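You operate a simulated robot arm through the tools that you are given. There is no shell and no other tool. Be economical: measure what you need, move in short steps, check, and stop when the job is done.

The job below is to be done with a simulated robot arm. You get a single attempt, and the scene is never put back.

TASK
Fetch the weight from the lower board of the side shelves and stand it on the bottom board of the back shelves. Then take the green foam pad from the left end of the back table and leave it on the top of the small table. Then stack the blue paint can from the left end of the back table on top of the white paint can. Do these in the order given. Set down upright: weight.

The check looks at the end state, three seconds after you hand in, the way a careful person would. Anything else that was tipped, shoved, dropped, spilled or broken makes it a failure.

THE ROBOT
A 7-joint arm with a two-finger parallel gripper on a trunk, on a base that drives. Base frame: it is fixed to the floor where the robot stands at the start and does not move with it; the origin is under the middle of the robot, x ahead of it, y to its left, z up. Readings come in m, rad, newtons and seconds.
With the tool pointing down near the work surface it reaches from about 0.38 to 0.8 m from the robot's upright axis, wherever it stands. Its first joint turns from -2.496 to 2.496 rad. Places, roughly: bottom board of the back shelves [-0.4, 1.8, 0.6]; foam pad [-5.75, 1.5, 1]; paint can [-5.75, 1.5, 1]; top of the small table [-1.6, 1.8, 0.6]. Payload 3 kg.
The TCP is the grasp point between the finger pads, 0.03 m short of the fingertips. In the tool frame z runs along the fingers and y along their closing line. Largest opening 0.11 m; finger width 0.02, thickness 0.01; the body of the gripper, 0.048 by 0.112 m, starts 0.055 m behind the TCP.
Orientation is that of the tool frame in the base frame, as [roll, pitch, yaw] about the fixed x, y, z axes, in that order (R = Rz(yaw) Ry(pitch) Rx(roll)). With the fingers straight down and closing along the base's y, the tool's x points along the base's -x, its y along +y and its z along -z.

THE INTERFACE
- The arm moves only by the tool step_arm. Its arguments are lists of equal length, an entry for each row: "xyz": the shift along the base's x, y, z in m, a list of three; "delta_rot": the turn, a rotation vector about the base's x, y, z in rad, a list of three; "fingers": the gripper command, from -1 (shut) to 1 (fully open), values between in proportion. In form: {"xyz": [[dx, dy, dz], ...], "delta_rot": [[rx, ry, rz], ...], "fingers": [fingers, ...]}. A call has 1 to 8 rows; each row is the pose to reach, as a shift and turn from the pose commanded when the call began. Rows are played at 5 a second. More than 0.05 m and 0.15 rad between two rows, or a gripper value outside its range, and nothing of the call is played. Where a pose cannot be reached the arm comes as near as it can. A force on the tool above 40 N (or 10 N above the force at the start of the call, whichever is more), or a blocked arm, ends the call early, and 0.2 s more pass. The fingers move at their own pace (about 0.153 m/s each) and stop on an object; they squeeze with about 38 N. The grip force told is the motor's: it shows also when the fingers shut on nothing. Time passes only in rows, and 0.2 s behind the last, so rows that repeat a pose let the fingers close. The reply holds the time, the measured pose of the TCP, the force on the tool along the base axes, the opening and the grip force, in the units named above and with some noise, with the torque about the TCP (base axes, N m) and any sound that the robot's microphone picked up, and new pictures: "pictures" is both (left out), scene, wrist or none.
- Cameras (640 x 400 px; columns grow to the right, rows downward): "scene" is now at [0.4066, 0.1537, 1.087]; the picture's right is [-0.00, -0.43, -0.90], its down [-0.36, -0.84, 0.40] and it looks along [-0.93, 0.33, -0.16] (base axes); focal length 214 px, centre (320, 200). "wrist" rides on the gripper at [0.072, 0.017, -0.103] in the tool frame; the picture's right is [-0.23, 0.97, 0.00], its down [-0.76, -0.18, -0.62] and it looks along [-0.61, -0.14, 0.78] (tool axes); focal length 222 px, centre (320, 200). There is no depth. A picture from a camera that has moved, and an enlarged one, comes with that camera's place and axes in the base frame and with its lens.
- raise_lower(by): slides the trunk up (or, below 0, down) by that many m; the arm and the scene camera ride with it, the base frame stays. It gives what a move gives, with no picture.
- base_move(legs): drives the robot by 1 to 6 legs, each [ahead, turn to the left] in m and rad, along the robot's own axes; the way and the turn of a leg run together, so that a leg with both is an arc; at most 1.5 m and 3.142 rad a leg. The arm and the cameras ride along, it lands a little off, and it stops where it bumps. It gives what a move gives, and a new picture of the scene camera.
- aim_head(pan, tilt): turns the head with the scene camera to pan (to the left, within 1.396 rad either way) and tilt (down, from -0.506 to 1.204), counted from straight ahead of the robot. It gives what a move gives, and a new picture of the scene camera.
- zoom(camera, box): a new picture of the part [left, top, right, bottom] of that camera's present view, enlarged. It takes no simulated time.
- sign_off(): hands the job in; it is judged then, once.

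Work in short steps. Places have to be worked out from the pictures, the camera data and where the tool is seen: move nearer, look again, correct. Check each grasp and each placing, and mend what went wrong. You have 165 turns and 260 pictures in all, those below and enlarged ones among them. Open the gripper and draw the arm clear of the work before you hand the job in, unless the task says otherwise; then end with one line.

The tools are called after "Call:" by a JSON object that holds its "api" and its "payload". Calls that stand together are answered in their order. step_arm: Moves the arm, as the interface text tells. Its arguments: {"type":"object","properties":{"xyz":{"type":"array","items":{"type":"array","items":{"type":"number"}}},"delta_rot":{"type":"array","items":{"type":"array","items":{"type":"number"}}},"fingers":{"type":"array","items":{"type":"number"}},"pictures":{"type":"string","enum":["both","scene","wrist","none"]}},"required":["xyz","delta_rot","fingers"]} The other tools are called the same way: raise_lower (by) slides the trunk up or down; base_move (legs) drives the base; aim_head (pan, tilt) turns the head that bears the scene camera; zoom (camera, box) takes an enlarged picture of a part of a camera's view; sign_off () hands the job in.

At the start:

```text
t: 0.0
tcp_pos: [0.3954, 0.1016, 0.9826]
tool_rot: [-3.141, 0.0, 3.14]
force: [-0.6, 1.4, -0.2]
moment: [0.01, -0.04, -0.01]
width: 0.1099
grasp_force: 0.0
trunk travel left (down, up): [-0.375, 0.115]
robot x, y, heading: [0.0014, -0.0013, 0.001]
head pan, tilt: [1.126, 1.201]
```

scene: 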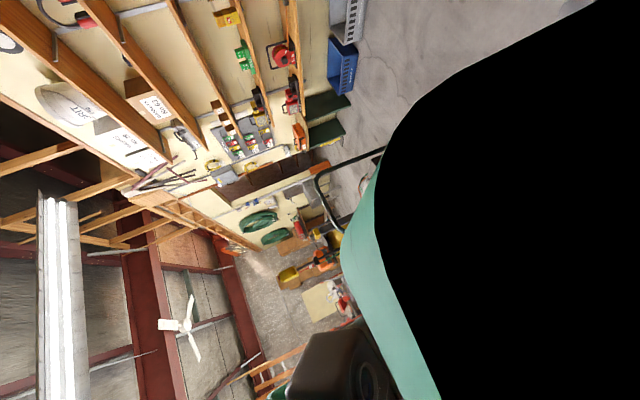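
wrist: 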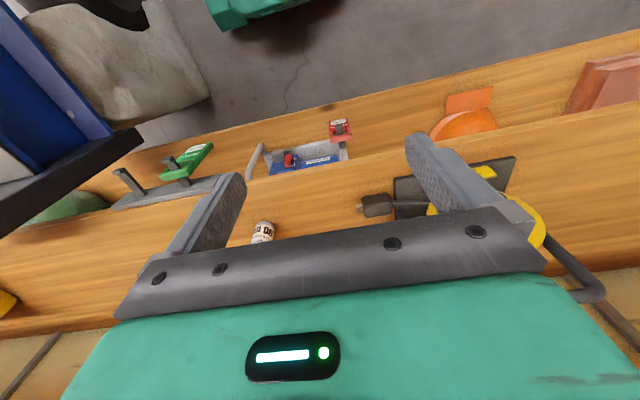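

The scene view is rolled over and shows the room sideways. I aim the head to the front to learn the layout.

Call:
{"api": "aim_head", "payload": {"pan": 0, "tilt": 0.5}}

```text
t: 1.4
tcp_pos: [0.3961, 0.1023, 0.9828]
tool_rot: [3.141, -0.002, 3.139]
force: [-0.2, 0.4, -0.1]
moment: [-0.02, 0.05, 0.0]
width: 0.1103
grasp_force: 0.0
trunk travel left (down, up): [-0.375, 0.115]
robot x, y, heading: [-0.0005, -0.0001, -0.001]
head pan, tilt: [0.0, 0.499]
camera scene: at [0.4601, 0.1032, 1.0206], right [0.0, -1.0, 0.0], down [-0.88, 0.0, 0.48], along [-0.48, 0.0, -0.88], focal length 214 px, centre (320, 200)
```

scene: 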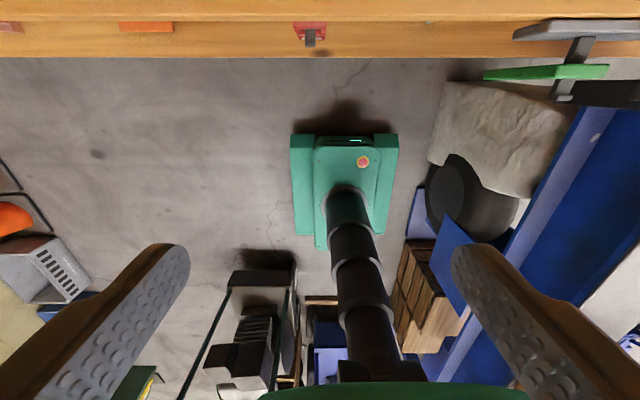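

The head camera evidently rides out near the gripper, with "straight ahead" along the tool's axis. I look with the smallest tilt to see what's in front.

Call:
{"api": "aim_head", "payload": {"pan": 0, "tilt": -0.5}}

Call:
{"api": "aim_head", "payload": {"pan": 1.39, "tilt": 0}}

Call:
{"api": "aim_head", "payload": {"pan": -1.39, "tilt": 0}}

```text
t: 2.6
tcp_pos: [0.3941, 0.101, 0.9796]
tool_rot: [-3.139, -0.01, 3.14]
force: [-6.6, -0.1, -43.4]
moment: [0.01, 4.66, 0.17]
width: 0.11
grasp_force: 0.1
trunk travel left (down, up): [-0.375, 0.115]
robot x, y, heading: [-0.0005, 0.0032, -0.001]
head pan, tilt: [0.0, -0.499]
camera scene: at [0.5435, 0.1029, 1.0388], right [0.0, -1.0, 0.0], down [-0.9, 0.0, -0.44], along [0.44, 0.0, -0.9], focal length 214 px, centre (320, 200)
```

scene: 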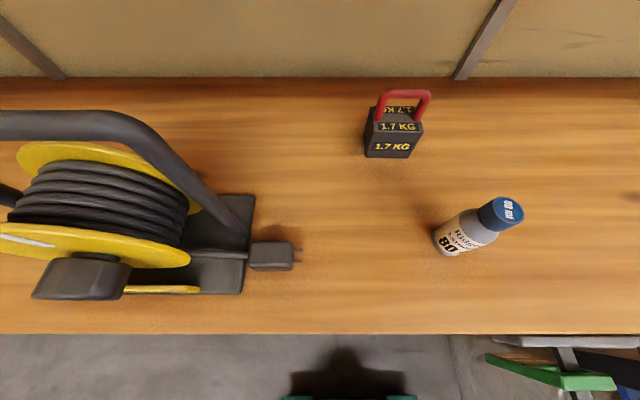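

```text
t: 4.2
tcp_pos: [0.4005, 0.0967, 0.9765]
tool_rot: [-3.138, -0.022, 3.133]
force: [-22.3, -73.7, -201.2]
moment: [1.62, 20.42, -7.69]
width: 0.1099
grasp_force: 0.1
trunk travel left (down, up): [-0.375, 0.115]
robot x, y, heading: [0.0018, 0.0021, -0.001]
head pan, tilt: [1.389, 0.0]
camera scene: at [0.5064, 0.1555, 1.0334], right [-0.02, -0.77, -0.63], down [-1.0, -0.03, 0.07], along [-0.07, 0.63, -0.77], focal length 214 px, centre (320, 200)
```

scene: 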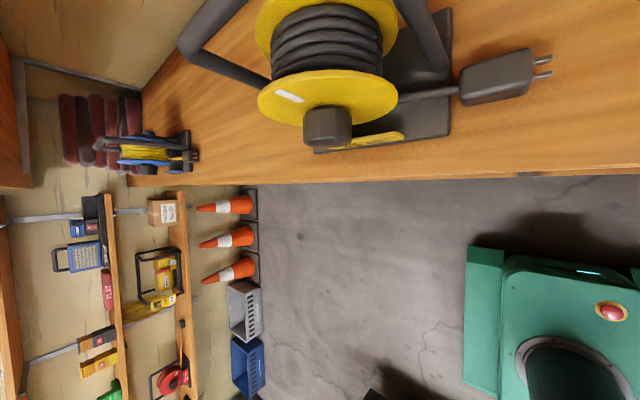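

```text
t: 6.6
tcp_pos: [0.3909, 0.1017, 0.9836]
tool_rot: [3.141, 0.0, 3.139]
force: [-71.7, -6.9, -35.7]
moment: [1.71, -5.26, -2.53]
width: 0.11
grasp_force: 0.1
trunk travel left (down, up): [-0.375, 0.115]
robot x, y, heading: [0.001, 0.0022, 0.001]
head pan, tilt: [-1.389, 0.0]
camera scene: at [0.4982, 0.0132, 1.095], right [0.0, -0.19, 0.98], down [-1.0, 0.04, 0.01], along [-0.04, -0.98, -0.19], focal length 214 px, centre (320, 200)
```

scene: 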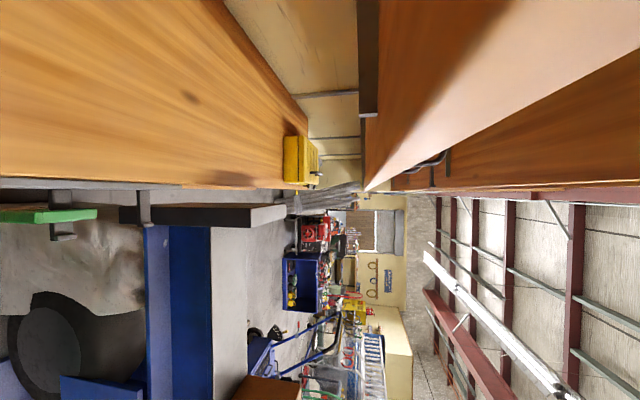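

The head swings near the shelf and loads the wrist (up to 200 N), so something touched. I return it to the clean pose, then back the base away from the shelf.

Call:
{"api": "aim_head", "payload": {"pan": 0, "tilt": 0.5}}

```text
t: 8.1
tcp_pos: [0.3963, 0.1017, 0.9829]
tool_rot: [-3.141, -0.001, 3.139]
force: [0.0, 0.1, -0.3]
moment: [0.01, 0.0, -0.04]
width: 0.11
grasp_force: 0.1
trunk travel left (down, up): [-0.375, 0.115]
robot x, y, heading: [-0.002, 0.0022, -0.003]
head pan, tilt: [0.0, 0.499]
camera scene: at [0.4603, 0.1032, 1.0206], right [0.0, -1.0, 0.0], down [-0.88, 0.0, 0.48], along [-0.48, 0.0, -0.88], focal length 214 px, centre (320, 200)
```

scene: 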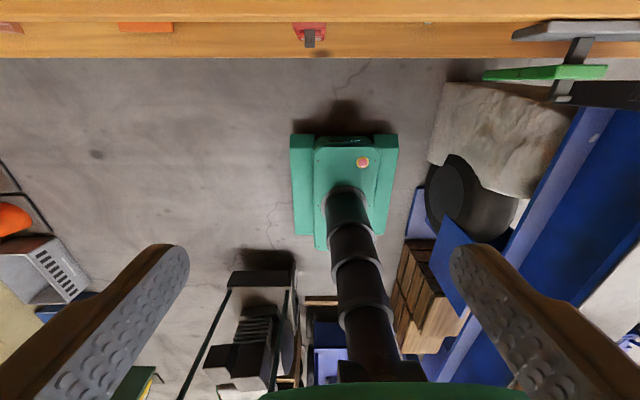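

The contact moments put that touch at the fixed upper board's front edge (x≈0.51, z≈1.1), nothing loose. I back off 0.3 m for room.

Call:
{"api": "base_move", "payload": {"legs": [[-0.3, 0]]}}

Call:
{"api": "aim_head", "payload": {"pan": 0, "tilt": -0.5}}

```text
t: 10.2
tcp_pos: [0.09, 0.1021, 0.9831]
tool_rot: [3.14, 0.0, 3.14]
force: [-0.4, -0.1, -1.1]
moment: [0.04, 0.02, -0.02]
width: 0.11
grasp_force: 0.1
trunk travel left (down, up): [-0.375, 0.115]
robot x, y, heading: [-0.3043, -0.0014, 0.001]
head pan, tilt: [0.0, 0.499]
camera scene: at [0.1548, 0.1036, 1.0205], right [0.0, -1.0, 0.0], down [-0.88, 0.0, 0.48], along [-0.48, 0.0, -0.88], focal length 214 px, centre (320, 200)
```

scene: 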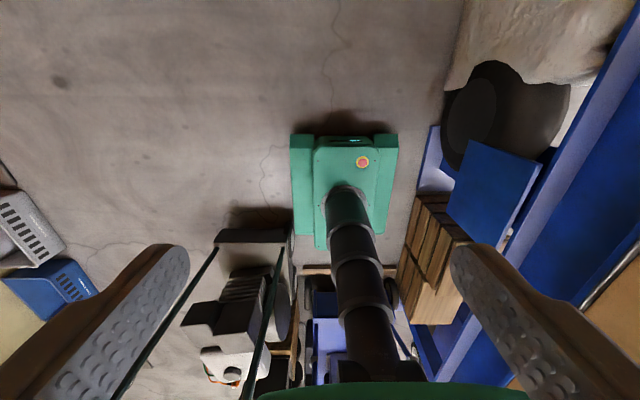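

```text
t: 11.5
tcp_pos: [0.0899, 0.1029, 0.9824]
tool_rot: [3.141, 0.0, 3.14]
force: [0.3, 0.0, 1.0]
moment: [0.0, 0.01, 0.03]
width: 0.1101
grasp_force: 0.1
trunk travel left (down, up): [-0.375, 0.115]
robot x, y, heading: [-0.3047, 0.004, 0.003]
head pan, tilt: [0.0, -0.499]
camera scene: at [0.2408, 0.1035, 1.0449], right [0.0, -1.0, 0.0], down [-0.88, 0.0, -0.48], along [0.48, 0.0, -0.88], focal length 214 px, centre (320, 200)
```

scene: 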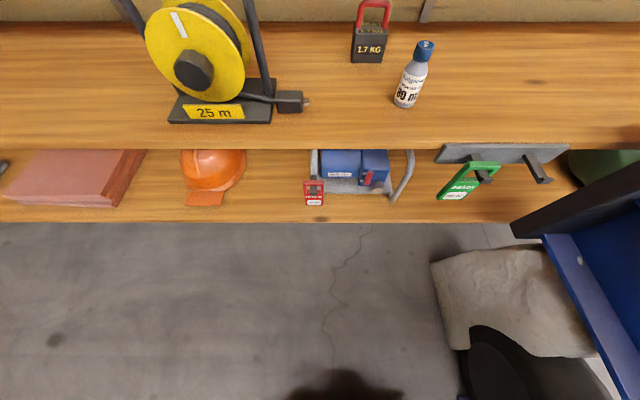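

Now the weight shows clearly: on the board at z≈0.75, front face x≈0.775, y≈-0.01, with a bottle close to its right-front. I pitch the tool up to point 30° below horizontal, so I can see the space under the upper board and test the reach.

Call:
{"api": "step_arm", "payload": {"xyz": [[0, 0, 0], [0, 0, 0], [0, 0, 0], [0, 0, 0], [0, 0, 0], [0, 0, 0], [0, 0, 0]], "delta_rot": [[0, -0.15, 0], [0, -0.3, 0], [0, -0.45, 0], [0, -0.6, 0], [0, -0.75, 0], [0, -0.9, 0], [0, -1.05, 0]], "fingers": [1, 1, 1, 1, 1, 1, 1], "pictures": "both"}}

```text
t: 13.1
tcp_pos: [0.2241, 0.2215, 0.9983]
tool_rot: [3.139, 1.024, 3.141]
force: [1.3, -2.2, -1.1]
moment: [0.1, 0.02, 0.11]
width: 0.1099
grasp_force: 0.0
out of reach, approached as far as the arm can: row 2, 3, 4, 5, 6, 7
trunk travel left (down, up): [-0.375, 0.115]
robot x, y, heading: [-0.3043, 0.0005, 0.006]
head pan, tilt: [0.0, -0.499]
camera scene: at [0.2492, 0.2226, 1.1587], right [0.0, -1.0, 0.0], down [-0.05, 0.0, -1.0], along [1.0, 0.0, -0.05], focal length 214 px, centre (320, 200)
camera wrist: at [0.0971, 0.237, 0.9907], right [0.12, 0.97, 0.2], down [-0.14, -0.18, 0.97], along [0.98, -0.14, 0.11], focal length 222 px, centre (320, 200)
```

scene: 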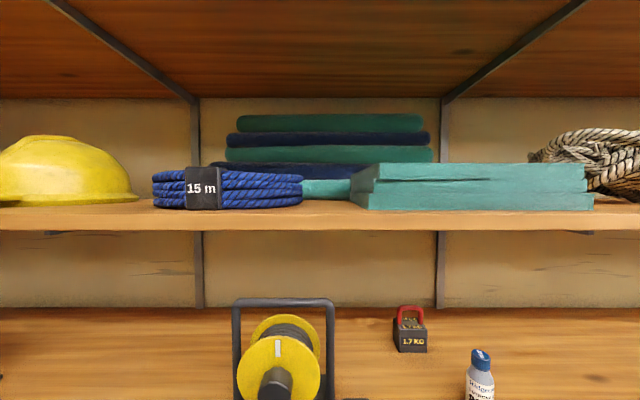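
wrist: 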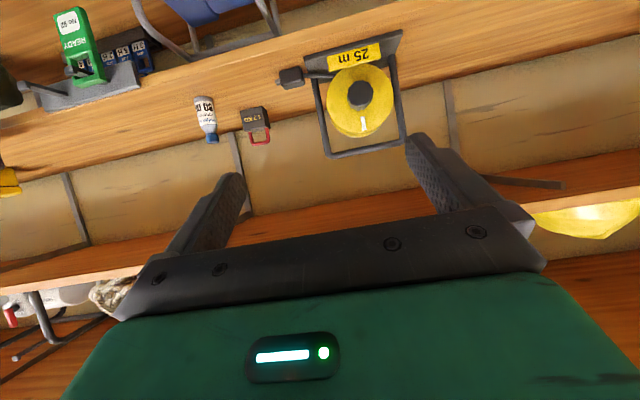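

The view gives: upper board underside z≈1.108, weight front x≈0.77, y≈-0.01, width ≈0.075, height ≈0.11; bottle ≈0.125 tall near (0.63,-0.07). I make a test move forward to see from which pose shifts count after the out-of-reach approach.

Call:
{"api": "step_arm", "payload": {"xyz": [[0.05, 0, 0], [0.1, 0, 0], [0.14, 0, 0]], "delta_rot": [[0, 0, 0], [0, 0, 0], [0, 0, 0]], "fingers": [1, 1, 1], "pictures": "none"}}

```text
t: 13.9
tcp_pos: [0.3593, 0.2223, 1.0011]
tool_rot: [3.141, 1.051, 3.141]
force: [-0.3, 0.5, -0.1]
moment: [0.0, 0.0, 0.01]
width: 0.1101
grasp_force: 0.0
trunk travel left (down, up): [-0.375, 0.115]
robot x, y, heading: [-0.3059, -0.0008, 0.007]
head pan, tilt: [0.0, -0.499]
```

Shifts count from the pose actually reached. Now I lower the trunk by 0.2 and look back along the arm to see its shape.

Call:
{"api": "raise_lower", "payload": {"by": -0.2}}

Call:
{"api": "step_arm", "payload": {"xyz": [[0.02, -0.045, 0], [0.04, -0.09, 0], [0.06, -0.135, 0], [0.06, -0.18, 0], [0.06, -0.22, 0]], "delta_rot": [[0, 0.03, 0], [0, 0.06, 0], [0, 0.1, 0], [0, 0.13, 0], [0, 0.16, 0]], "fingers": [1, 1, 1, 1, 1], "pictures": "both"}}

Call:
{"api": "aim_head", "payload": {"pan": 0, "tilt": 1.2}}

```text
t: 16.0
tcp_pos: [0.3581, 0.2214, 0.8022]
tool_rot: [3.139, 1.048, 3.14]
force: [0.7, 0.2, -0.5]
moment: [0.0, 0.03, -0.01]
width: 0.1098
grasp_force: 0.1
trunk travel left (down, up): [-0.175, 0.315]
robot x, y, heading: [-0.3086, 0.0024, 0.004]
head pan, tilt: [0.0, -0.499]
```

```text
t: 17.2
tcp_pos: [0.4177, 0.0013, 0.8033]
tool_rot: [3.141, 0.89, -3.142]
force: [0.1, -0.5, -0.2]
moment: [-0.01, -0.02, -0.01]
width: 0.1101
grasp_force: 0.0
trunk travel left (down, up): [-0.175, 0.315]
robot x, y, heading: [-0.3012, 0.0012, 0.0]
head pan, tilt: [0.0, -0.499]
camera scene: at [0.4629, 0.0039, 0.9593], right [0.0, -1.0, 0.0], down [-0.18, 0.0, -0.98], along [0.98, 0.0, -0.18], focal length 214 px, centre (320, 200)
camera wrist: at [0.2893, 0.0179, 0.813], right [0.14, 0.97, 0.18], down [0.0, -0.18, 0.98], along [0.99, -0.14, -0.02], focal length 222 px, centre (320, 200)
```

scene: 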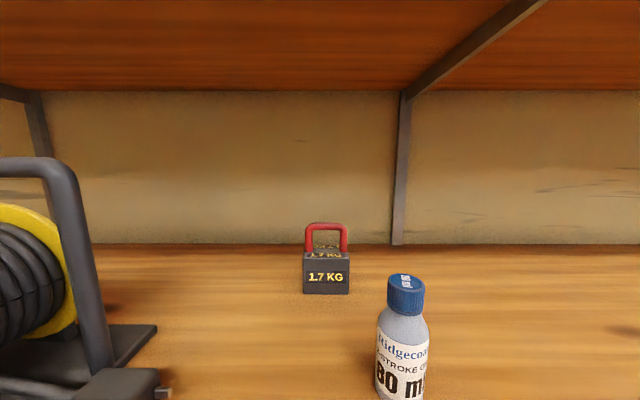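
wrist: 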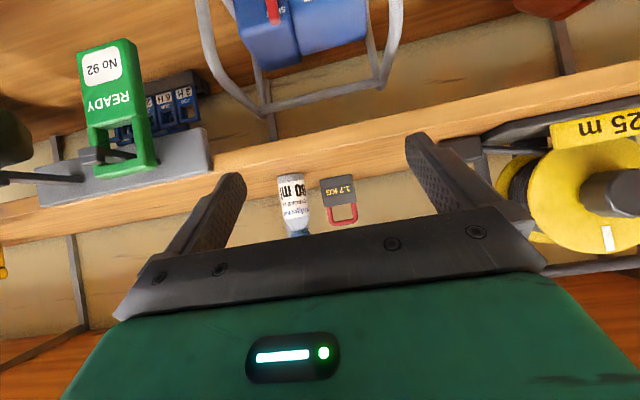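

```text
t: 19.0
tcp_pos: [0.4165, 0.0028, 0.805]
tool_rot: [3.139, 0.89, 3.14]
force: [-0.1, -0.7, 0.2]
moment: [0.0, 0.01, -0.02]
width: 0.11
grasp_force: 0.0
trunk travel left (down, up): [-0.175, 0.315]
robot x, y, heading: [-0.3073, -0.001, 0.004]
head pan, tilt: [0.0, 1.201]
camera scene: at [0.3662, 0.0039, 0.8575], right [0.0, -1.0, 0.0], down [-0.95, 0.0, 0.3], along [-0.3, 0.0, -0.95], focal length 214 px, centre (320, 200)
```

scene: 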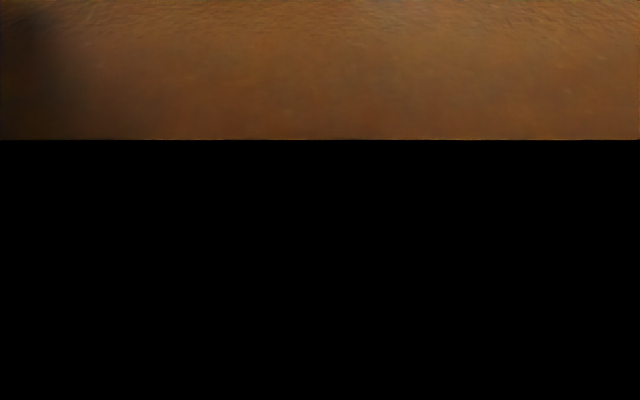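

Arm is free here. Weight centre ≈(0.815,-0.006), bottle's left edge y≈-0.045 at x≈0.63. I'll go in at y≈+0.045, z≈0.85 past the bottle, then shift right, forward, down. First I lower the trunk so that the forearm stays low and set the pre-pose.

Call:
{"api": "aim_head", "payload": {"pan": 0, "tilt": -0.5}}

Call:
{"api": "raise_lower", "payload": {"by": -0.1}}

Call:
{"api": "step_arm", "payload": {"xyz": [[0, 0.01, 0.04], [0, 0.02, 0.08], [0, 0.03, 0.12], [0, 0.042, 0.145]], "delta_rot": [[0, 0, -0.03], [0, 0, -0.06], [0, 0, -0.1], [0, 0, -0.1]], "fingers": [1, 1, 1, 1], "pictures": "none"}}

Call:
{"api": "base_move", "payload": {"legs": [[0.12, 0]]}}

```text
t: 20.7
tcp_pos: [0.4174, 0.0033, 0.803]
tool_rot: [3.14, 0.89, 3.14]
force: [0.4, -0.1, -0.2]
moment: [0.04, -0.01, -0.02]
width: 0.1101
grasp_force: 0.0
trunk travel left (down, up): [-0.175, 0.315]
robot x, y, heading: [-0.3058, 0.0062, 0.001]
head pan, tilt: [0.0, -0.499]
camera scene: at [0.4629, 0.0038, 0.9591], right [0.0, -1.0, 0.0], down [-0.18, 0.0, -0.98], along [0.98, 0.0, -0.18], focal length 214 px, centre (320, 200)
```

scene: 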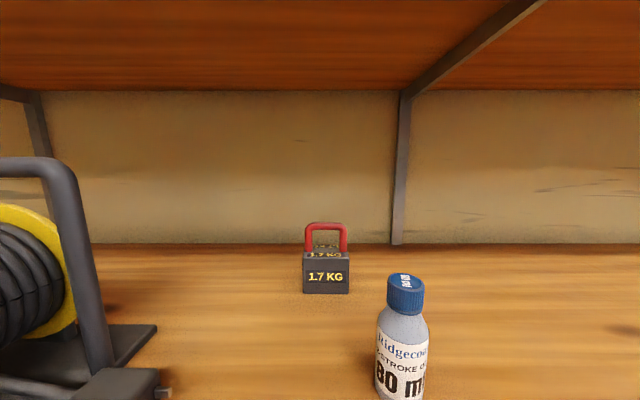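

```text
t: 22.0
tcp_pos: [0.4174, 0.0031, 0.7044]
tool_rot: [3.138, 0.89, 3.139]
force: [-0.3, 0.8, -0.2]
moment: [0.0, -0.01, 0.0]
width: 0.1099
grasp_force: 0.1
trunk travel left (down, up): [-0.075, 0.415]
robot x, y, heading: [-0.3075, 0.0034, -0.001]
head pan, tilt: [0.0, -0.499]
```

```text
t: 23.0
tcp_pos: [0.416, 0.0441, 0.8482]
tool_rot: [-3.141, 0.888, 3.04]
force: [-0.1, 0.2, 0.0]
moment: [0.0, -0.01, 0.03]
width: 0.1101
grasp_force: 0.1
trunk travel left (down, up): [-0.075, 0.415]
robot x, y, heading: [-0.3074, 0.0035, 0.004]
head pan, tilt: [0.0, -0.499]
```

```text
t: 24.3
tcp_pos: [0.5357, 0.0428, 0.8489]
tool_rot: [3.14, 0.889, 3.041]
force: [0.9, 0.2, 0.0]
moment: [0.01, 0.0, 0.0]
width: 0.1099
grasp_force: 0.1
trunk travel left (down, up): [-0.075, 0.415]
robot x, y, heading: [-0.1869, 0.0018, 0.001]
head pan, tilt: [0.0, -0.499]
camera scene: at [0.5813, 0.0408, 1.0043], right [-0.1, -0.99, 0.0], down [-0.18, 0.02, -0.98], along [0.98, -0.1, -0.18], focal length 214 px, centre (320, 200)
```

scene: 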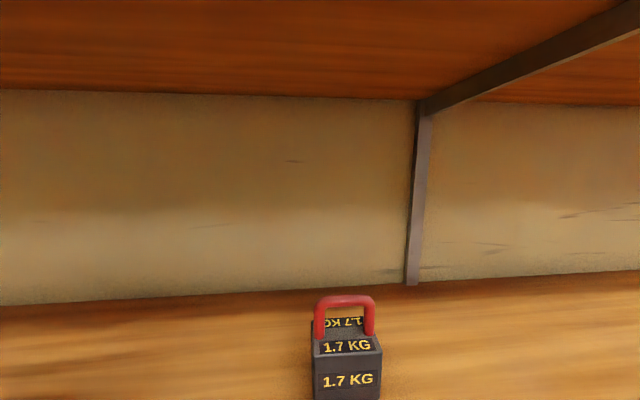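

Path clear so far with no contact. I go on 0.1 m and look with the wrist camera.

Call:
{"api": "base_move", "payload": {"legs": [[0.1, 0]]}}

Call:
{"api": "zoom", "payload": {"camera": "wrist", "box": [0, 0, 640, 400]}}

```text
t: 25.4
tcp_pos: [0.6335, 0.0444, 0.8496]
tool_rot: [-3.141, 0.89, 3.043]
force: [-0.1, -0.3, 0.9]
moment: [-0.01, 0.01, 0.01]
width: 0.1101
grasp_force: 0.0
trunk travel left (down, up): [-0.075, 0.415]
robot x, y, heading: [-0.0891, 0.0035, 0.008]
head pan, tilt: [0.0, -0.499]
camera scene: at [0.6791, 0.0421, 1.0047], right [-0.1, -1.0, 0.0], down [-0.18, 0.02, -0.98], along [0.98, -0.1, -0.18], focal length 214 px, centre (320, 200)
```

scene: 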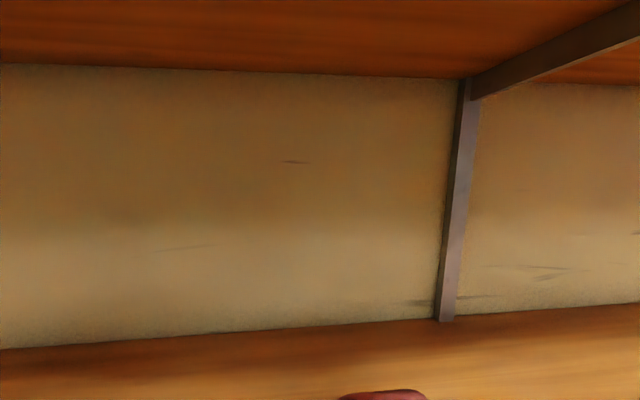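

```text
1.00 times, centred on (320, 200) of wrist (not enlarged: the box is as wide or as high as the picture)
camera zoom: at [0.508, 0.0732, 0.8585], right [0.24, 0.95, 0.18], down [-0.02, -0.18, 0.98], along [0.97, -0.24, -0.02], focal length 222 px, centre (320, 200)
```

zoom: 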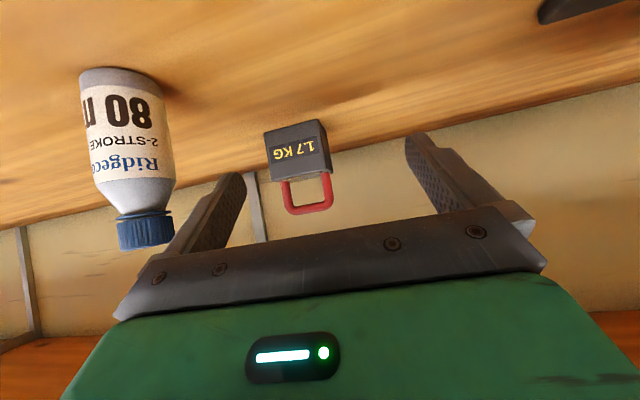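

The bottle clears the right finger by about 2 cm. Forward another 0.1 m.

Call:
{"api": "base_move", "payload": {"legs": [[0.1, 0]]}}

Call:
{"api": "zoom", "payload": {"camera": "wrist", "box": [0, 0, 640, 400]}}

```text
t: 26.6
tcp_pos: [0.7326, 0.045, 0.85]
tool_rot: [3.142, 0.889, 3.041]
force: [-1.0, 0.4, 0.0]
moment: [0.04, 0.03, 0.02]
width: 0.1101
grasp_force: 0.0
trunk travel left (down, up): [-0.075, 0.415]
robot x, y, heading: [0.0127, 0.0014, 0.005]
head pan, tilt: [0.0, -0.499]
camera scene: at [0.7793, 0.0417, 1.0052], right [-0.1, -0.99, 0.0], down [-0.18, 0.02, -0.98], along [0.98, -0.1, -0.18], focal length 214 px, centre (320, 200)
```

scene: 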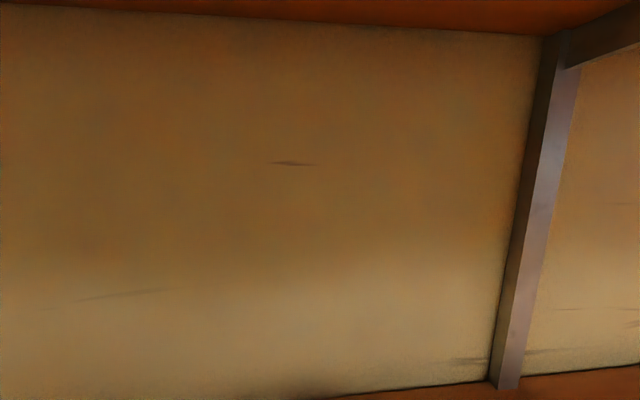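

```text
1.00 times, centred on (320, 200) of wrist (not enlarged: the box is as wide or as high as the picture)
camera zoom: at [0.6082, 0.073, 0.859], right [0.24, 0.95, 0.18], down [-0.02, -0.18, 0.98], along [0.97, -0.24, -0.02], focal length 222 px, centre (320, 200)
```

zoom: 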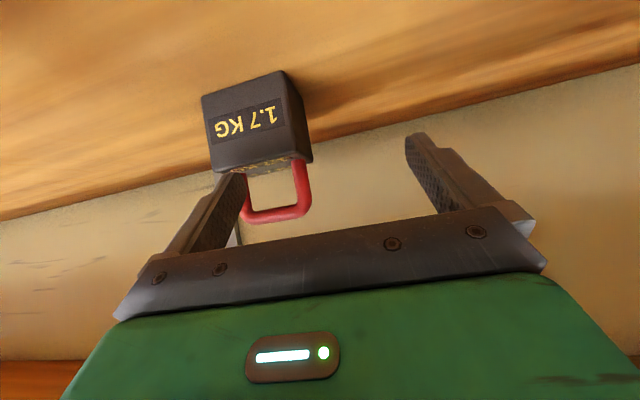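

Nearer fix: block spans y≈-0.055…+0.019, front x≈0.775. I shift right 0.06 with the fingers above block height, then forward 0.065.

Call:
{"api": "step_arm", "payload": {"xyz": [[0, -0.03, 0], [0, -0.06, 0], [0.035, -0.061, 0], [0.067, -0.061, 0]], "delta_rot": [[0, 0, 0], [0, 0, 0], [0, 0, 0], [0, 0, 0]], "fingers": [1, 1, 1, 1], "pictures": "wrist"}}

```text
t: 27.6
tcp_pos: [0.7819, -0.0188, 0.8621]
tool_rot: [3.136, 0.904, 3.037]
force: [-0.3, -1.0, -0.9]
moment: [0.02, 0.09, 0.02]
width: 0.11
grasp_force: 0.0
trunk travel left (down, up): [-0.075, 0.415]
robot x, y, heading: [0.0087, -0.0009, -0.003]
head pan, tilt: [0.0, -0.499]
camera wrist: at [0.6567, 0.0102, 0.8689], right [0.24, 0.95, 0.18], down [-0.04, -0.18, 0.98], along [0.97, -0.24, -0.01], focal length 222 px, centre (320, 200)
```

wrist: 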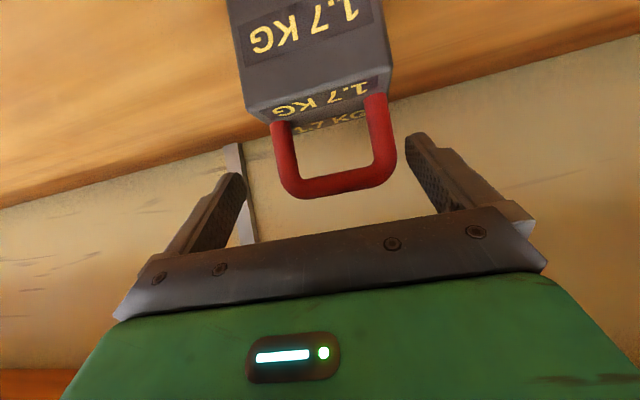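

The TCP stopped short (x 0.782, z 0.862) with no force; I hold still to see whether it was lag.

Call:
{"api": "step_arm", "payload": {"xyz": [[0, 0, 0], [0, 0, 0]], "delta_rot": [[0, 0, 0], [0, 0, 0]], "fingers": [1, 1], "pictures": "none"}}

```text
t: 28.1
tcp_pos: [0.7834, -0.0178, 0.8628]
tool_rot: [3.136, 0.905, 3.035]
force: [1.3, 0.0, 0.4]
moment: [0.03, 0.04, -0.02]
width: 0.1099
grasp_force: 0.0
trunk travel left (down, up): [-0.075, 0.415]
robot x, y, heading: [0.0153, 0.0041, 0.001]
head pan, tilt: [0.0, -0.499]
```

Steady shortfall with the TCP pushed up and back: some link seems to rest on the lower board's edge, the trunk being too low. I draw back a little, then raise the trunk in small steps with the arm compensating.

Call:
{"api": "step_arm", "payload": {"xyz": [[-0.025, 0, -0.005], [-0.05, 0, -0.012]], "delta_rot": [[0, 0, 0], [0, 0, 0]], "fingers": [1, 1], "pictures": "none"}}

Call:
{"api": "raise_lower", "payload": {"by": 0.035}}

Call:
{"api": "step_arm", "payload": {"xyz": [[0, 0, -0.02], [0, 0, -0.035]], "delta_rot": [[0, 0, 0], [0, 0, 0]], "fingers": [1, 1], "pictures": "none"}}

Call:
{"api": "raise_lower", "payload": {"by": 0.035}}

Call:
{"api": "step_arm", "payload": {"xyz": [[0, 0, -0.02], [0, 0, -0.035]], "delta_rot": [[0, 0, 0], [0, 0, 0]], "fingers": [1, 1], "pictures": "wrist"}}

```text
t: 28.8
tcp_pos: [0.746, -0.0146, 0.8466]
tool_rot: [3.14, 0.903, 3.044]
force: [-7.1, 0.3, 4.3]
moment: [0.04, -0.17, 0.02]
width: 0.11
grasp_force: 0.1
trunk travel left (down, up): [-0.075, 0.415]
robot x, y, heading: [0.0132, 0.003, 0.003]
head pan, tilt: [0.0, -0.499]
```

```text
t: 29.5
tcp_pos: [0.7373, -0.0164, 0.8477]
tool_rot: [-3.134, 0.855, 3.047]
force: [-0.2, -0.7, -0.1]
moment: [-0.02, 0.01, 0.02]
width: 0.11
grasp_force: 0.1
trunk travel left (down, up): [-0.11, 0.38]
robot x, y, heading: [0.0097, 0.002, 0.003]
head pan, tilt: [0.0, -0.499]
```

```text
t: 30.1
tcp_pos: [0.7485, -0.0155, 0.86]
tool_rot: [3.133, 0.917, 3.035]
force: [3.2, 0.6, 3.0]
moment: [0.0, 0.42, -0.05]
width: 0.1099
grasp_force: 0.0
trunk travel left (down, up): [-0.11, 0.38]
robot x, y, heading: [0.0103, 0.0033, 0.006]
head pan, tilt: [0.0, -0.499]
```

```text
t: 30.9
tcp_pos: [0.7283, -0.018, 0.8295]
tool_rot: [-3.126, 0.813, 3.047]
force: [-0.1, 0.3, 0.5]
moment: [-0.01, -0.01, -0.01]
width: 0.11
grasp_force: 0.0
trunk travel left (down, up): [-0.145, 0.345]
robot x, y, heading: [0.0122, 0.0061, -0.001]
head pan, tilt: [0.0, -0.499]
```

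```text
t: 31.5
tcp_pos: [0.746, -0.0158, 0.8469]
tool_rot: [3.14, 0.901, 3.04]
force: [-0.5, 0.4, 0.0]
moment: [0.01, -0.04, 0.01]
width: 0.11
grasp_force: 0.1
trunk travel left (down, up): [-0.145, 0.345]
robot x, y, heading: [0.0098, 0.0035, 0.005]
head pan, tilt: [0.0, -0.499]
camera wrist: at [0.6202, 0.0124, 0.8542], right [0.24, 0.95, 0.18], down [-0.03, -0.18, 0.98], along [0.97, -0.24, -0.01], focal length 222 px, centre (320, 200)
```

wrist: 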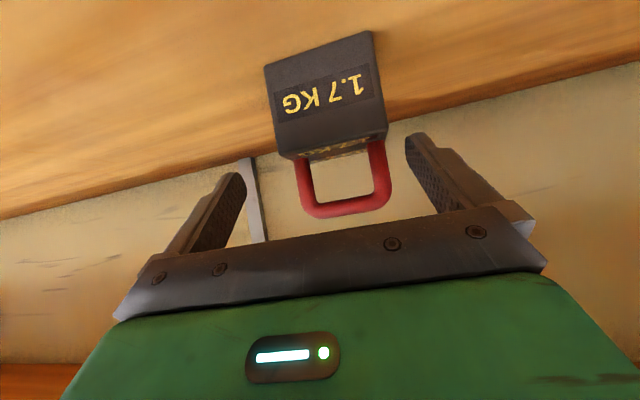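

Raising the trunk pressed the hand down, so the contact is overhead: the elbow side meets the upper board. A more stretched arm and a lower trunk will flatten it. I shift left clear of the bottle, then back the base 0.25.

Call:
{"api": "step_arm", "payload": {"xyz": [[0, 0.03, 0], [-0.01, 0.062, 0]], "delta_rot": [[0, 0, 0], [0, 0, 0]], "fingers": [1, 1], "pictures": "none"}}

Call:
{"api": "base_move", "payload": {"legs": [[-0.25, 0]]}}

Call:
{"api": "zoom", "payload": {"camera": "wrist", "box": [0, 0, 640, 400]}}

```text
t: 32.1
tcp_pos: [0.7425, 0.0501, 0.852]
tool_rot: [3.137, 0.903, 3.045]
force: [-0.8, -1.2, -0.8]
moment: [0.13, -0.01, 0.11]
width: 0.1101
grasp_force: 0.0
trunk travel left (down, up): [-0.145, 0.345]
robot x, y, heading: [0.01, -0.0004, 0.001]
head pan, tilt: [0.0, -0.499]
```

```text
t: 34.0
tcp_pos: [0.487, 0.0473, 0.8399]
tool_rot: [-3.141, 0.889, 3.046]
force: [0.9, -0.8, 0.3]
moment: [0.02, -0.01, 0.01]
width: 0.1097
grasp_force: 0.1
trunk travel left (down, up): [-0.145, 0.345]
robot x, y, heading: [-0.2413, -0.0005, 0.007]
head pan, tilt: [0.0, -0.499]
camera scene: at [0.5331, 0.0444, 0.9949], right [-0.1, -1.0, 0.0], down [-0.18, 0.02, -0.98], along [0.98, -0.09, -0.18], focal length 214 px, centre (320, 200)
```

scene: 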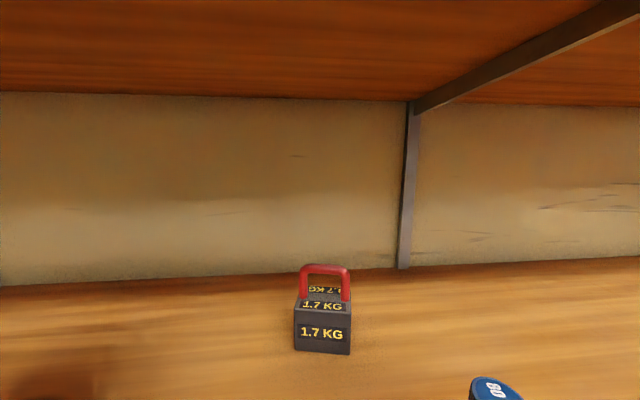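

```text
1.00 times, centred on (320, 200) of wrist (not enlarged: the box is as wide or as high as the picture)
camera zoom: at [0.3618, 0.0749, 0.8487], right [0.24, 0.96, 0.18], down [-0.02, -0.18, 0.98], along [0.97, -0.24, -0.02], focal length 222 px, centre (320, 200)
```

zoom: 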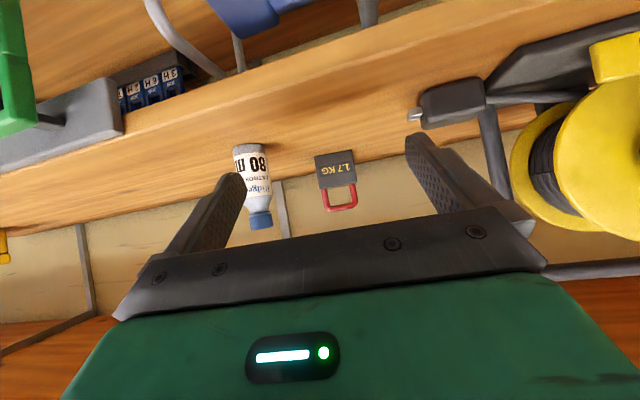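

Nothing was disturbed. I back 0.1 m more, then stretch the arm forward and lower the trunk while lifting the arm.

Call:
{"api": "base_move", "payload": {"legs": [[-0.09, 0]]}}

Call:
{"api": "step_arm", "payload": {"xyz": [[0.04, 0, 0], [0.08, 0, 0], [0.12, 0, 0], [0.15, 0, 0]], "delta_rot": [[0, 0, 0], [0, 0, 0], [0, 0, 0], [0, 0, 0]], "fingers": [1, 1, 1, 1], "pictures": "none"}}

Call:
{"api": "raise_lower", "payload": {"by": -0.06}}

Call:
{"api": "step_arm", "payload": {"xyz": [[0, 0, 0.04], [0, 0, 0.06]], "delta_rot": [[0, 0, 0], [0, 0, 0]], "fingers": [1, 1], "pictures": "none"}}

Call:
{"api": "raise_lower", "payload": {"by": -0.08}}

Call:
{"api": "step_arm", "payload": {"xyz": [[0, 0, 0.04], [0, 0, 0.08]], "delta_rot": [[0, 0, 0], [0, 0, 0]], "fingers": [1, 1], "pictures": "none"}}

```text
t: 35.0
tcp_pos: [0.397, 0.0458, 0.8398]
tool_rot: [-3.141, 0.888, 3.045]
force: [0.4, -0.1, -0.1]
moment: [0.01, 0.01, 0.02]
width: 0.1097
grasp_force: 0.0
trunk travel left (down, up): [-0.145, 0.345]
robot x, y, heading: [-0.3306, -0.0061, 0.008]
head pan, tilt: [0.0, -0.499]
camera scene: at [0.4436, 0.0437, 0.9953], right [-0.1, -1.0, 0.0], down [-0.18, 0.02, -0.98], along [0.98, -0.09, -0.18], focal length 214 px, centre (320, 200)
```

scene: 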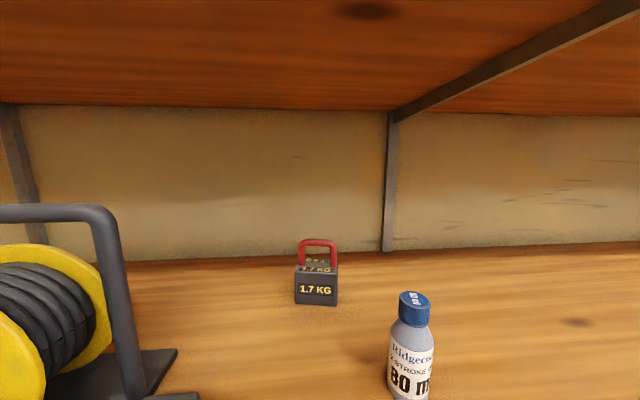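

```text
t: 36.0
tcp_pos: [0.5474, 0.0483, 0.8399]
tool_rot: [-3.141, 0.889, 3.045]
force: [-0.3, 0.9, 0.1]
moment: [-0.06, 0.01, -0.03]
width: 0.11
grasp_force: 0.1
trunk travel left (down, up): [-0.145, 0.345]
robot x, y, heading: [-0.3313, -0.0012, 0.004]
head pan, tilt: [0.0, -0.499]
```

```text
t: 37.0
tcp_pos: [0.5483, 0.0468, 0.7868]
tool_rot: [3.138, 0.899, 3.045]
force: [3.5, -1.0, 33.3]
moment: [-1.3, -0.54, -0.55]
width: 0.11
grasp_force: 0.1
trunk travel left (down, up): [-0.085, 0.405]
robot x, y, heading: [-0.3307, 0.0016, 0.006]
head pan, tilt: [0.0, -0.499]
```

```text
t: 37.6
tcp_pos: [0.5477, 0.0478, 0.8404]
tool_rot: [3.142, 0.887, 3.046]
force: [-0.1, -0.1, -1.0]
moment: [0.03, 0.0, -0.02]
width: 0.1102
grasp_force: 0.0
trunk travel left (down, up): [-0.085, 0.405]
robot x, y, heading: [-0.3281, -0.0021, 0.013]
head pan, tilt: [0.0, -0.499]
```

```text
t: 38.5
tcp_pos: [0.5492, 0.0484, 0.7864]
tool_rot: [3.14, 0.912, 3.049]
force: [-8.1, 1.0, 15.2]
moment: [-0.84, 0.02, -0.47]
width: 0.1098
grasp_force: 0.1
trunk travel left (down, up): [-0.018, 0.472]
robot x, y, heading: [-0.3322, -0.0012, 0.005]
head pan, tilt: [0.0, -0.499]
stopped: the force on the tool passed its limit at 51 N (the readings are from after the stop); the commanded pose is now the measured one
```

```text
t: 39.1
tcp_pos: [0.5513, 0.0467, 0.8629]
tool_rot: [3.14, 0.907, 3.044]
force: [-0.5, 0.4, -0.7]
moment: [0.03, 0.01, 0.01]
width: 0.11
grasp_force: 0.1
trunk travel left (down, up): [-0.018, 0.472]
robot x, y, heading: [-0.3305, 0.0006, 0.009]
head pan, tilt: [0.0, -0.499]
```

The fingertips met the board at TCP z≈0.787, which calibrates the floor of the grasp. The arm is stretched now (0.88 m from the axis), trunk low; I drive forward 0.185 and check the offset stays constant.

Call:
{"api": "step_arm", "payload": {"xyz": [[0, 0, -0.01]], "delta_rot": [[0, 0, 0]], "fingers": [1], "pictures": "wrist"}}

Call:
{"api": "base_move", "payload": {"legs": [[0.19, 0]]}}

Call:
{"api": "step_arm", "payload": {"xyz": [[0, -0.03, 0], [0, -0.063, 0]], "delta_rot": [[0, 0, 0], [0, 0, 0]], "fingers": [1, 1], "pictures": "wrist"}}

```text
t: 39.5
tcp_pos: [0.55, 0.0473, 0.8528]
tool_rot: [-3.14, 0.903, 3.047]
force: [0.4, 0.0, 0.8]
moment: [0.01, -0.04, -0.02]
width: 0.1099
grasp_force: 0.0
trunk travel left (down, up): [-0.018, 0.472]
robot x, y, heading: [-0.3299, 0.0004, 0.006]
head pan, tilt: [0.0, -0.499]
camera wrist: at [0.4251, 0.0741, 0.859], right [0.23, 0.96, 0.18], down [-0.03, -0.18, 0.98], along [0.97, -0.23, -0.01], focal length 222 px, centre (320, 200)
```

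wrist: 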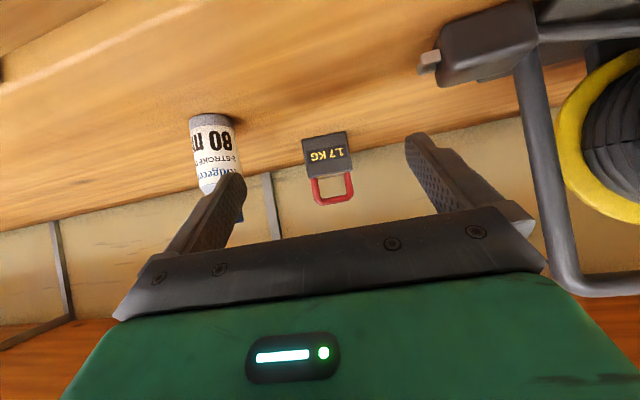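

```text
t: 41.1
tcp_pos: [0.7452, 0.0473, 0.852]
tool_rot: [3.141, 0.905, 3.046]
force: [0.4, 0.1, -0.4]
moment: [-0.02, 0.0, -0.01]
width: 0.1099
grasp_force: 0.0
trunk travel left (down, up): [-0.018, 0.472]
robot x, y, heading: [-0.1371, 0.002, 0.001]
head pan, tilt: [0.0, -0.499]
camera scene: at [0.788, 0.0442, 1.0081], right [-0.1, -1.0, 0.0], down [-0.17, 0.02, -0.99], along [0.98, -0.09, -0.17], focal length 214 px, centre (320, 200)
```

scene: 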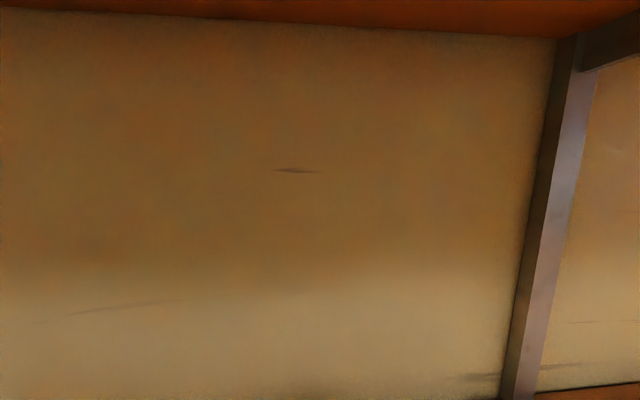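

```text
t: 41.7
tcp_pos: [0.7444, -0.016, 0.8515]
tool_rot: [3.141, 0.906, 3.046]
force: [-0.4, -0.5, -0.4]
moment: [-0.04, 0.01, -0.04]
width: 0.1101
grasp_force: 0.1
trunk travel left (down, up): [-0.018, 0.472]
robot x, y, heading: [-0.1354, 0.0036, 0.01]
head pan, tilt: [0.0, -0.499]
camera wrist: at [0.6192, 0.0116, 0.8584], right [0.23, 0.96, 0.18], down [-0.04, -0.18, 0.98], along [0.97, -0.23, -0.01], focal length 222 px, centre (320, 200)
```

wrist: 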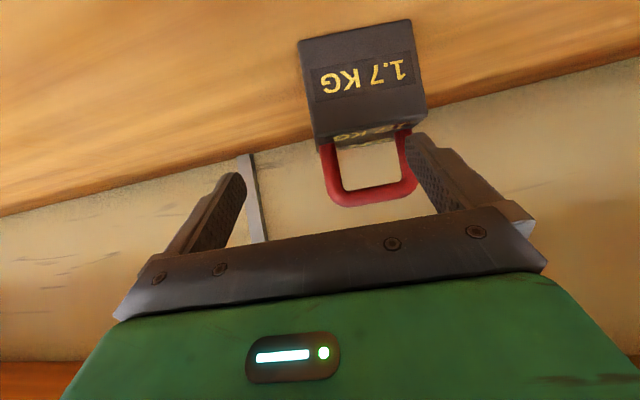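

The block was nudged earlier: it now sits with centre ≈(0.81,0.012), turned about 14°, still upright. That suits a yaw of about -0.22, so I retreat 2 cm, recentre and turn the tool to match.

Call:
{"api": "step_arm", "payload": {"xyz": [[-0.025, 0, 0.008], [-0.025, 0.02, 0.008], [-0.02, 0.034, 0.008]], "delta_rot": [[0, 0, 0], [0, 0, -0.07], [0, 0, -0.13]], "fingers": [1, 1, 1], "pictures": "wrist"}}

```text
t: 42.5
tcp_pos: [0.7249, 0.0175, 0.8607]
tool_rot: [3.14, 0.906, 2.914]
force: [0.6, 0.5, 0.2]
moment: [0.04, 0.0, 0.05]
width: 0.1098
grasp_force: 0.0
trunk travel left (down, up): [-0.018, 0.472]
robot x, y, heading: [-0.138, 0.0005, 0.003]
head pan, tilt: [0.0, -0.499]
camera wrist: at [0.604, 0.0603, 0.8681], right [0.36, 0.92, 0.18], down [-0.06, -0.17, 0.98], along [0.93, -0.36, -0.01], focal length 222 px, centre (320, 200)
```

wrist: 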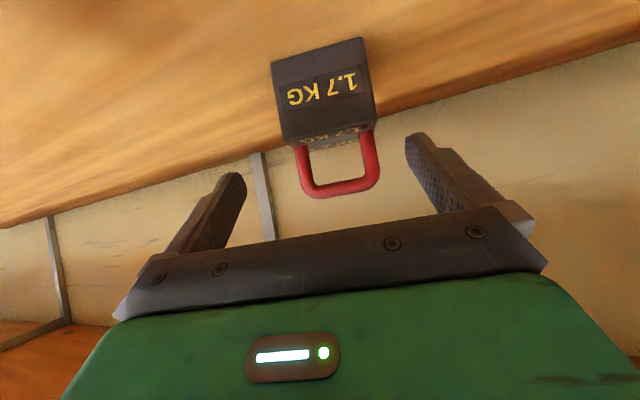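

Block centre now fixed ≈(0.804,0.004), turned ~16°; tool line agrees. I advance over it at this height.

Call:
{"api": "step_arm", "payload": {"xyz": [[0.03, -0.004, 0], [0.055, -0.009, 0], [0.077, -0.013, 0]], "delta_rot": [[0, 0, 0], [0, 0, 0], [0, 0, 0]], "fingers": [1, 1, 1], "pictures": "wrist"}}

```text
t: 43.3
tcp_pos: [0.802, 0.0046, 0.8602]
tool_rot: [3.14, 0.906, 2.915]
force: [-0.5, 0.4, 0.2]
moment: [0.0, 0.07, -0.02]
width: 0.1097
grasp_force: 0.0
trunk travel left (down, up): [-0.018, 0.472]
robot x, y, heading: [-0.138, -0.0012, 0.007]
head pan, tilt: [0.0, -0.499]
camera wrist: at [0.6814, 0.0489, 0.8674], right [0.36, 0.92, 0.18], down [-0.06, -0.17, 0.98], along [0.93, -0.36, -0.01], focal length 222 px, centre (320, 200)
```

wrist: 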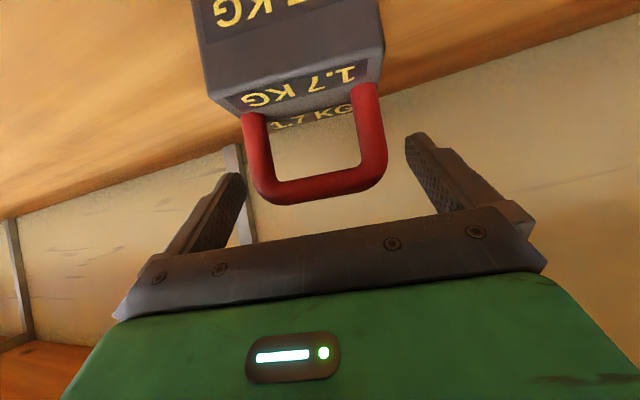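

Aligned with the handle's mid at y≈0.003. I ease forward 8 mm and descend to grasp height.

Call:
{"api": "step_arm", "payload": {"xyz": [[0.008, -0.002, -0.02], [0.008, -0.002, -0.045], [0.008, -0.002, -0.06]], "delta_rot": [[0, 0, 0], [0, 0, 0], [0, 0, 0]], "fingers": [1, 1, 1], "pictures": "wrist"}}

```text
t: 44.1
tcp_pos: [0.8085, 0.0034, 0.8002]
tool_rot: [3.141, 0.903, 2.917]
force: [-5.0, 1.0, 8.6]
moment: [-0.09, -0.11, -0.04]
width: 0.1098
grasp_force: 0.1
trunk travel left (down, up): [-0.018, 0.472]
robot x, y, heading: [-0.1369, -0.0012, 0.006]
head pan, tilt: [0.0, -0.499]
camera wrist: at [0.6884, 0.0464, 0.8072], right [0.35, 0.92, 0.18], down [-0.06, -0.17, 0.98], along [0.93, -0.36, -0.01], focal length 222 px, centre (320, 200)
```

wrist: 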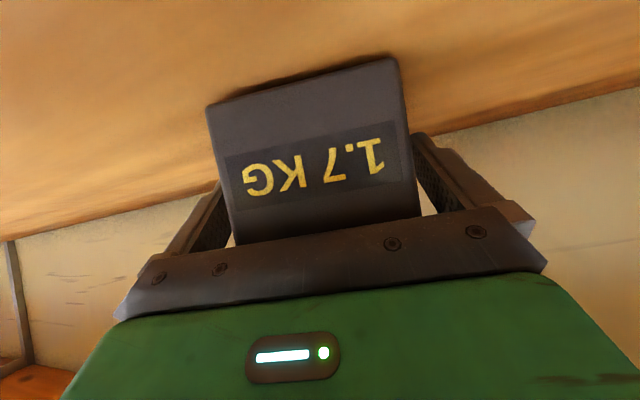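

Block is straddled; a light touch (≈10 N) at the palm. I back off 4 mm and close.

Call:
{"api": "step_arm", "payload": {"xyz": [[-0.005, 0.001, 0.002], [-0.005, 0.001, 0.002], [-0.005, 0.001, 0.002], [-0.005, 0.001, 0.002]], "delta_rot": [[0, 0, 0], [0, 0, 0], [0, 0, 0], [0, 0, 0]], "fingers": [1, -1, -1, -1], "pictures": "wrist"}}

```text
t: 45.1
tcp_pos: [0.8045, 0.004, 0.8019]
tool_rot: [-3.139, 0.903, 2.914]
force: [-2.0, 4.4, 0.1]
moment: [0.22, -0.34, 0.05]
width: 0.0701
grasp_force: 37.7
trunk travel left (down, up): [-0.018, 0.472]
robot x, y, heading: [-0.1353, 0.0005, 0.002]
head pan, tilt: [0.0, -0.499]
camera wrist: at [0.6841, 0.0477, 0.8095], right [0.36, 0.92, 0.18], down [-0.06, -0.17, 0.98], along [0.93, -0.36, -0.01], focal length 222 px, centre (320, 200)
```

wrist: 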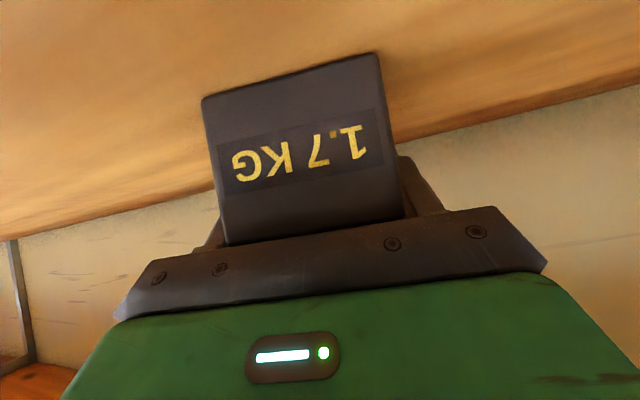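

Grip on the block at 0.070 m, 38 N. I lift 2 cm, then to 6 cm.

Call:
{"api": "step_arm", "payload": {"xyz": [[0, 0, 0.01], [0, 0, 0.02], [0, 0, 0.03], [0, 0, 0.045], [0, 0, 0.06]], "delta_rot": [[0, 0, 0], [0, 0, 0], [0, 0, 0], [0, 0, 0], [0, 0, 0]], "fingers": [-1, -1, -1, -1, -1], "pictures": "wrist"}}

```text
t: 46.3
tcp_pos: [0.8061, 0.0046, 0.8604]
tool_rot: [-3.141, 0.901, 2.916]
force: [0.9, -0.6, -16.9]
moment: [-0.11, -0.38, 0.03]
width: 0.07
grasp_force: 37.4
trunk travel left (down, up): [-0.018, 0.472]
robot x, y, heading: [-0.1379, 0.001, 0.008]
head pan, tilt: [0.0, -0.499]
camera wrist: at [0.6855, 0.048, 0.8678], right [0.36, 0.92, 0.18], down [-0.05, -0.17, 0.98], along [0.93, -0.36, -0.01], focal length 222 px, centre (320, 200)
```

wrist: 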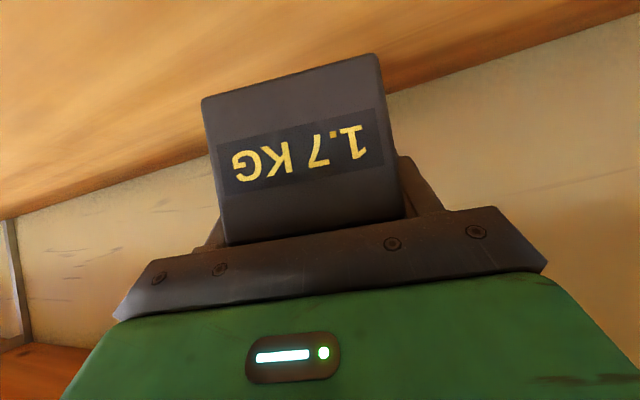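

Held, 17 N as expected. I shift left 4.5 cm, clear of the bottle, and back the base out 0.2.

Call:
{"api": "step_arm", "payload": {"xyz": [[-0.01, 0.02, 0], [-0.02, 0.045, 0]], "delta_rot": [[0, 0, 0], [0, 0, 0]], "fingers": [-1, -1], "pictures": "wrist"}}

Call:
{"api": "base_move", "payload": {"legs": [[-0.2, 0]]}}

```text
t: 46.9
tcp_pos: [0.7856, 0.048, 0.8588]
tool_rot: [3.14, 0.902, 2.913]
force: [0.6, -2.1, -16.3]
moment: [-0.03, -0.35, 0.09]
width: 0.0702
grasp_force: 37.9
trunk travel left (down, up): [-0.018, 0.472]
robot x, y, heading: [-0.1314, 0.0042, 0.007]
head pan, tilt: [0.0, -0.499]
camera wrist: at [0.666, 0.0918, 0.8679], right [0.36, 0.92, 0.18], down [-0.06, -0.17, 0.98], along [0.93, -0.36, -0.01], focal length 222 px, centre (320, 200)
```

wrist: 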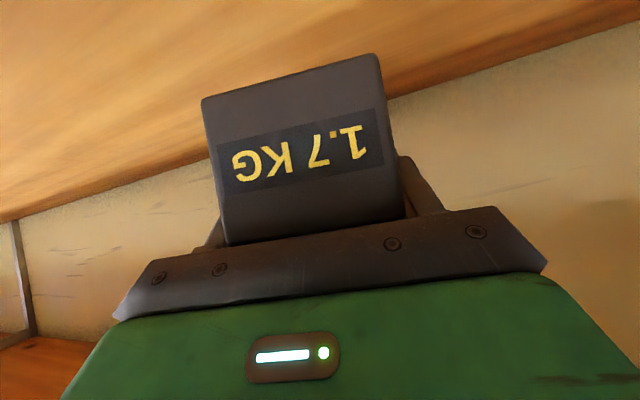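

```text
t: 48.5
tcp_pos: [0.5862, 0.0477, 0.8612]
tool_rot: [-3.141, 0.902, 2.916]
force: [-0.1, 0.8, -17.4]
moment: [-0.08, -0.34, 0.0]
width: 0.0698
grasp_force: 38.2
trunk travel left (down, up): [-0.018, 0.472]
robot x, y, heading: [-0.3379, -0.0002, 0.004]
head pan, tilt: [0.0, -0.499]
camera scene: at [0.6289, 0.0398, 1.0163], right [-0.22, -0.97, 0.0], down [-0.16, 0.04, -0.99], along [0.96, -0.22, -0.17], focal length 214 px, centre (320, 200)
```

scene: 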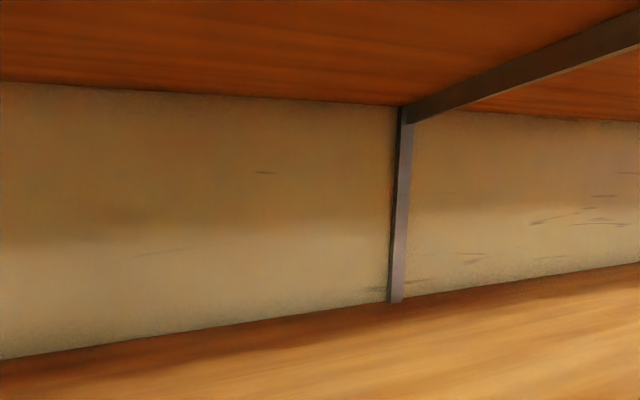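

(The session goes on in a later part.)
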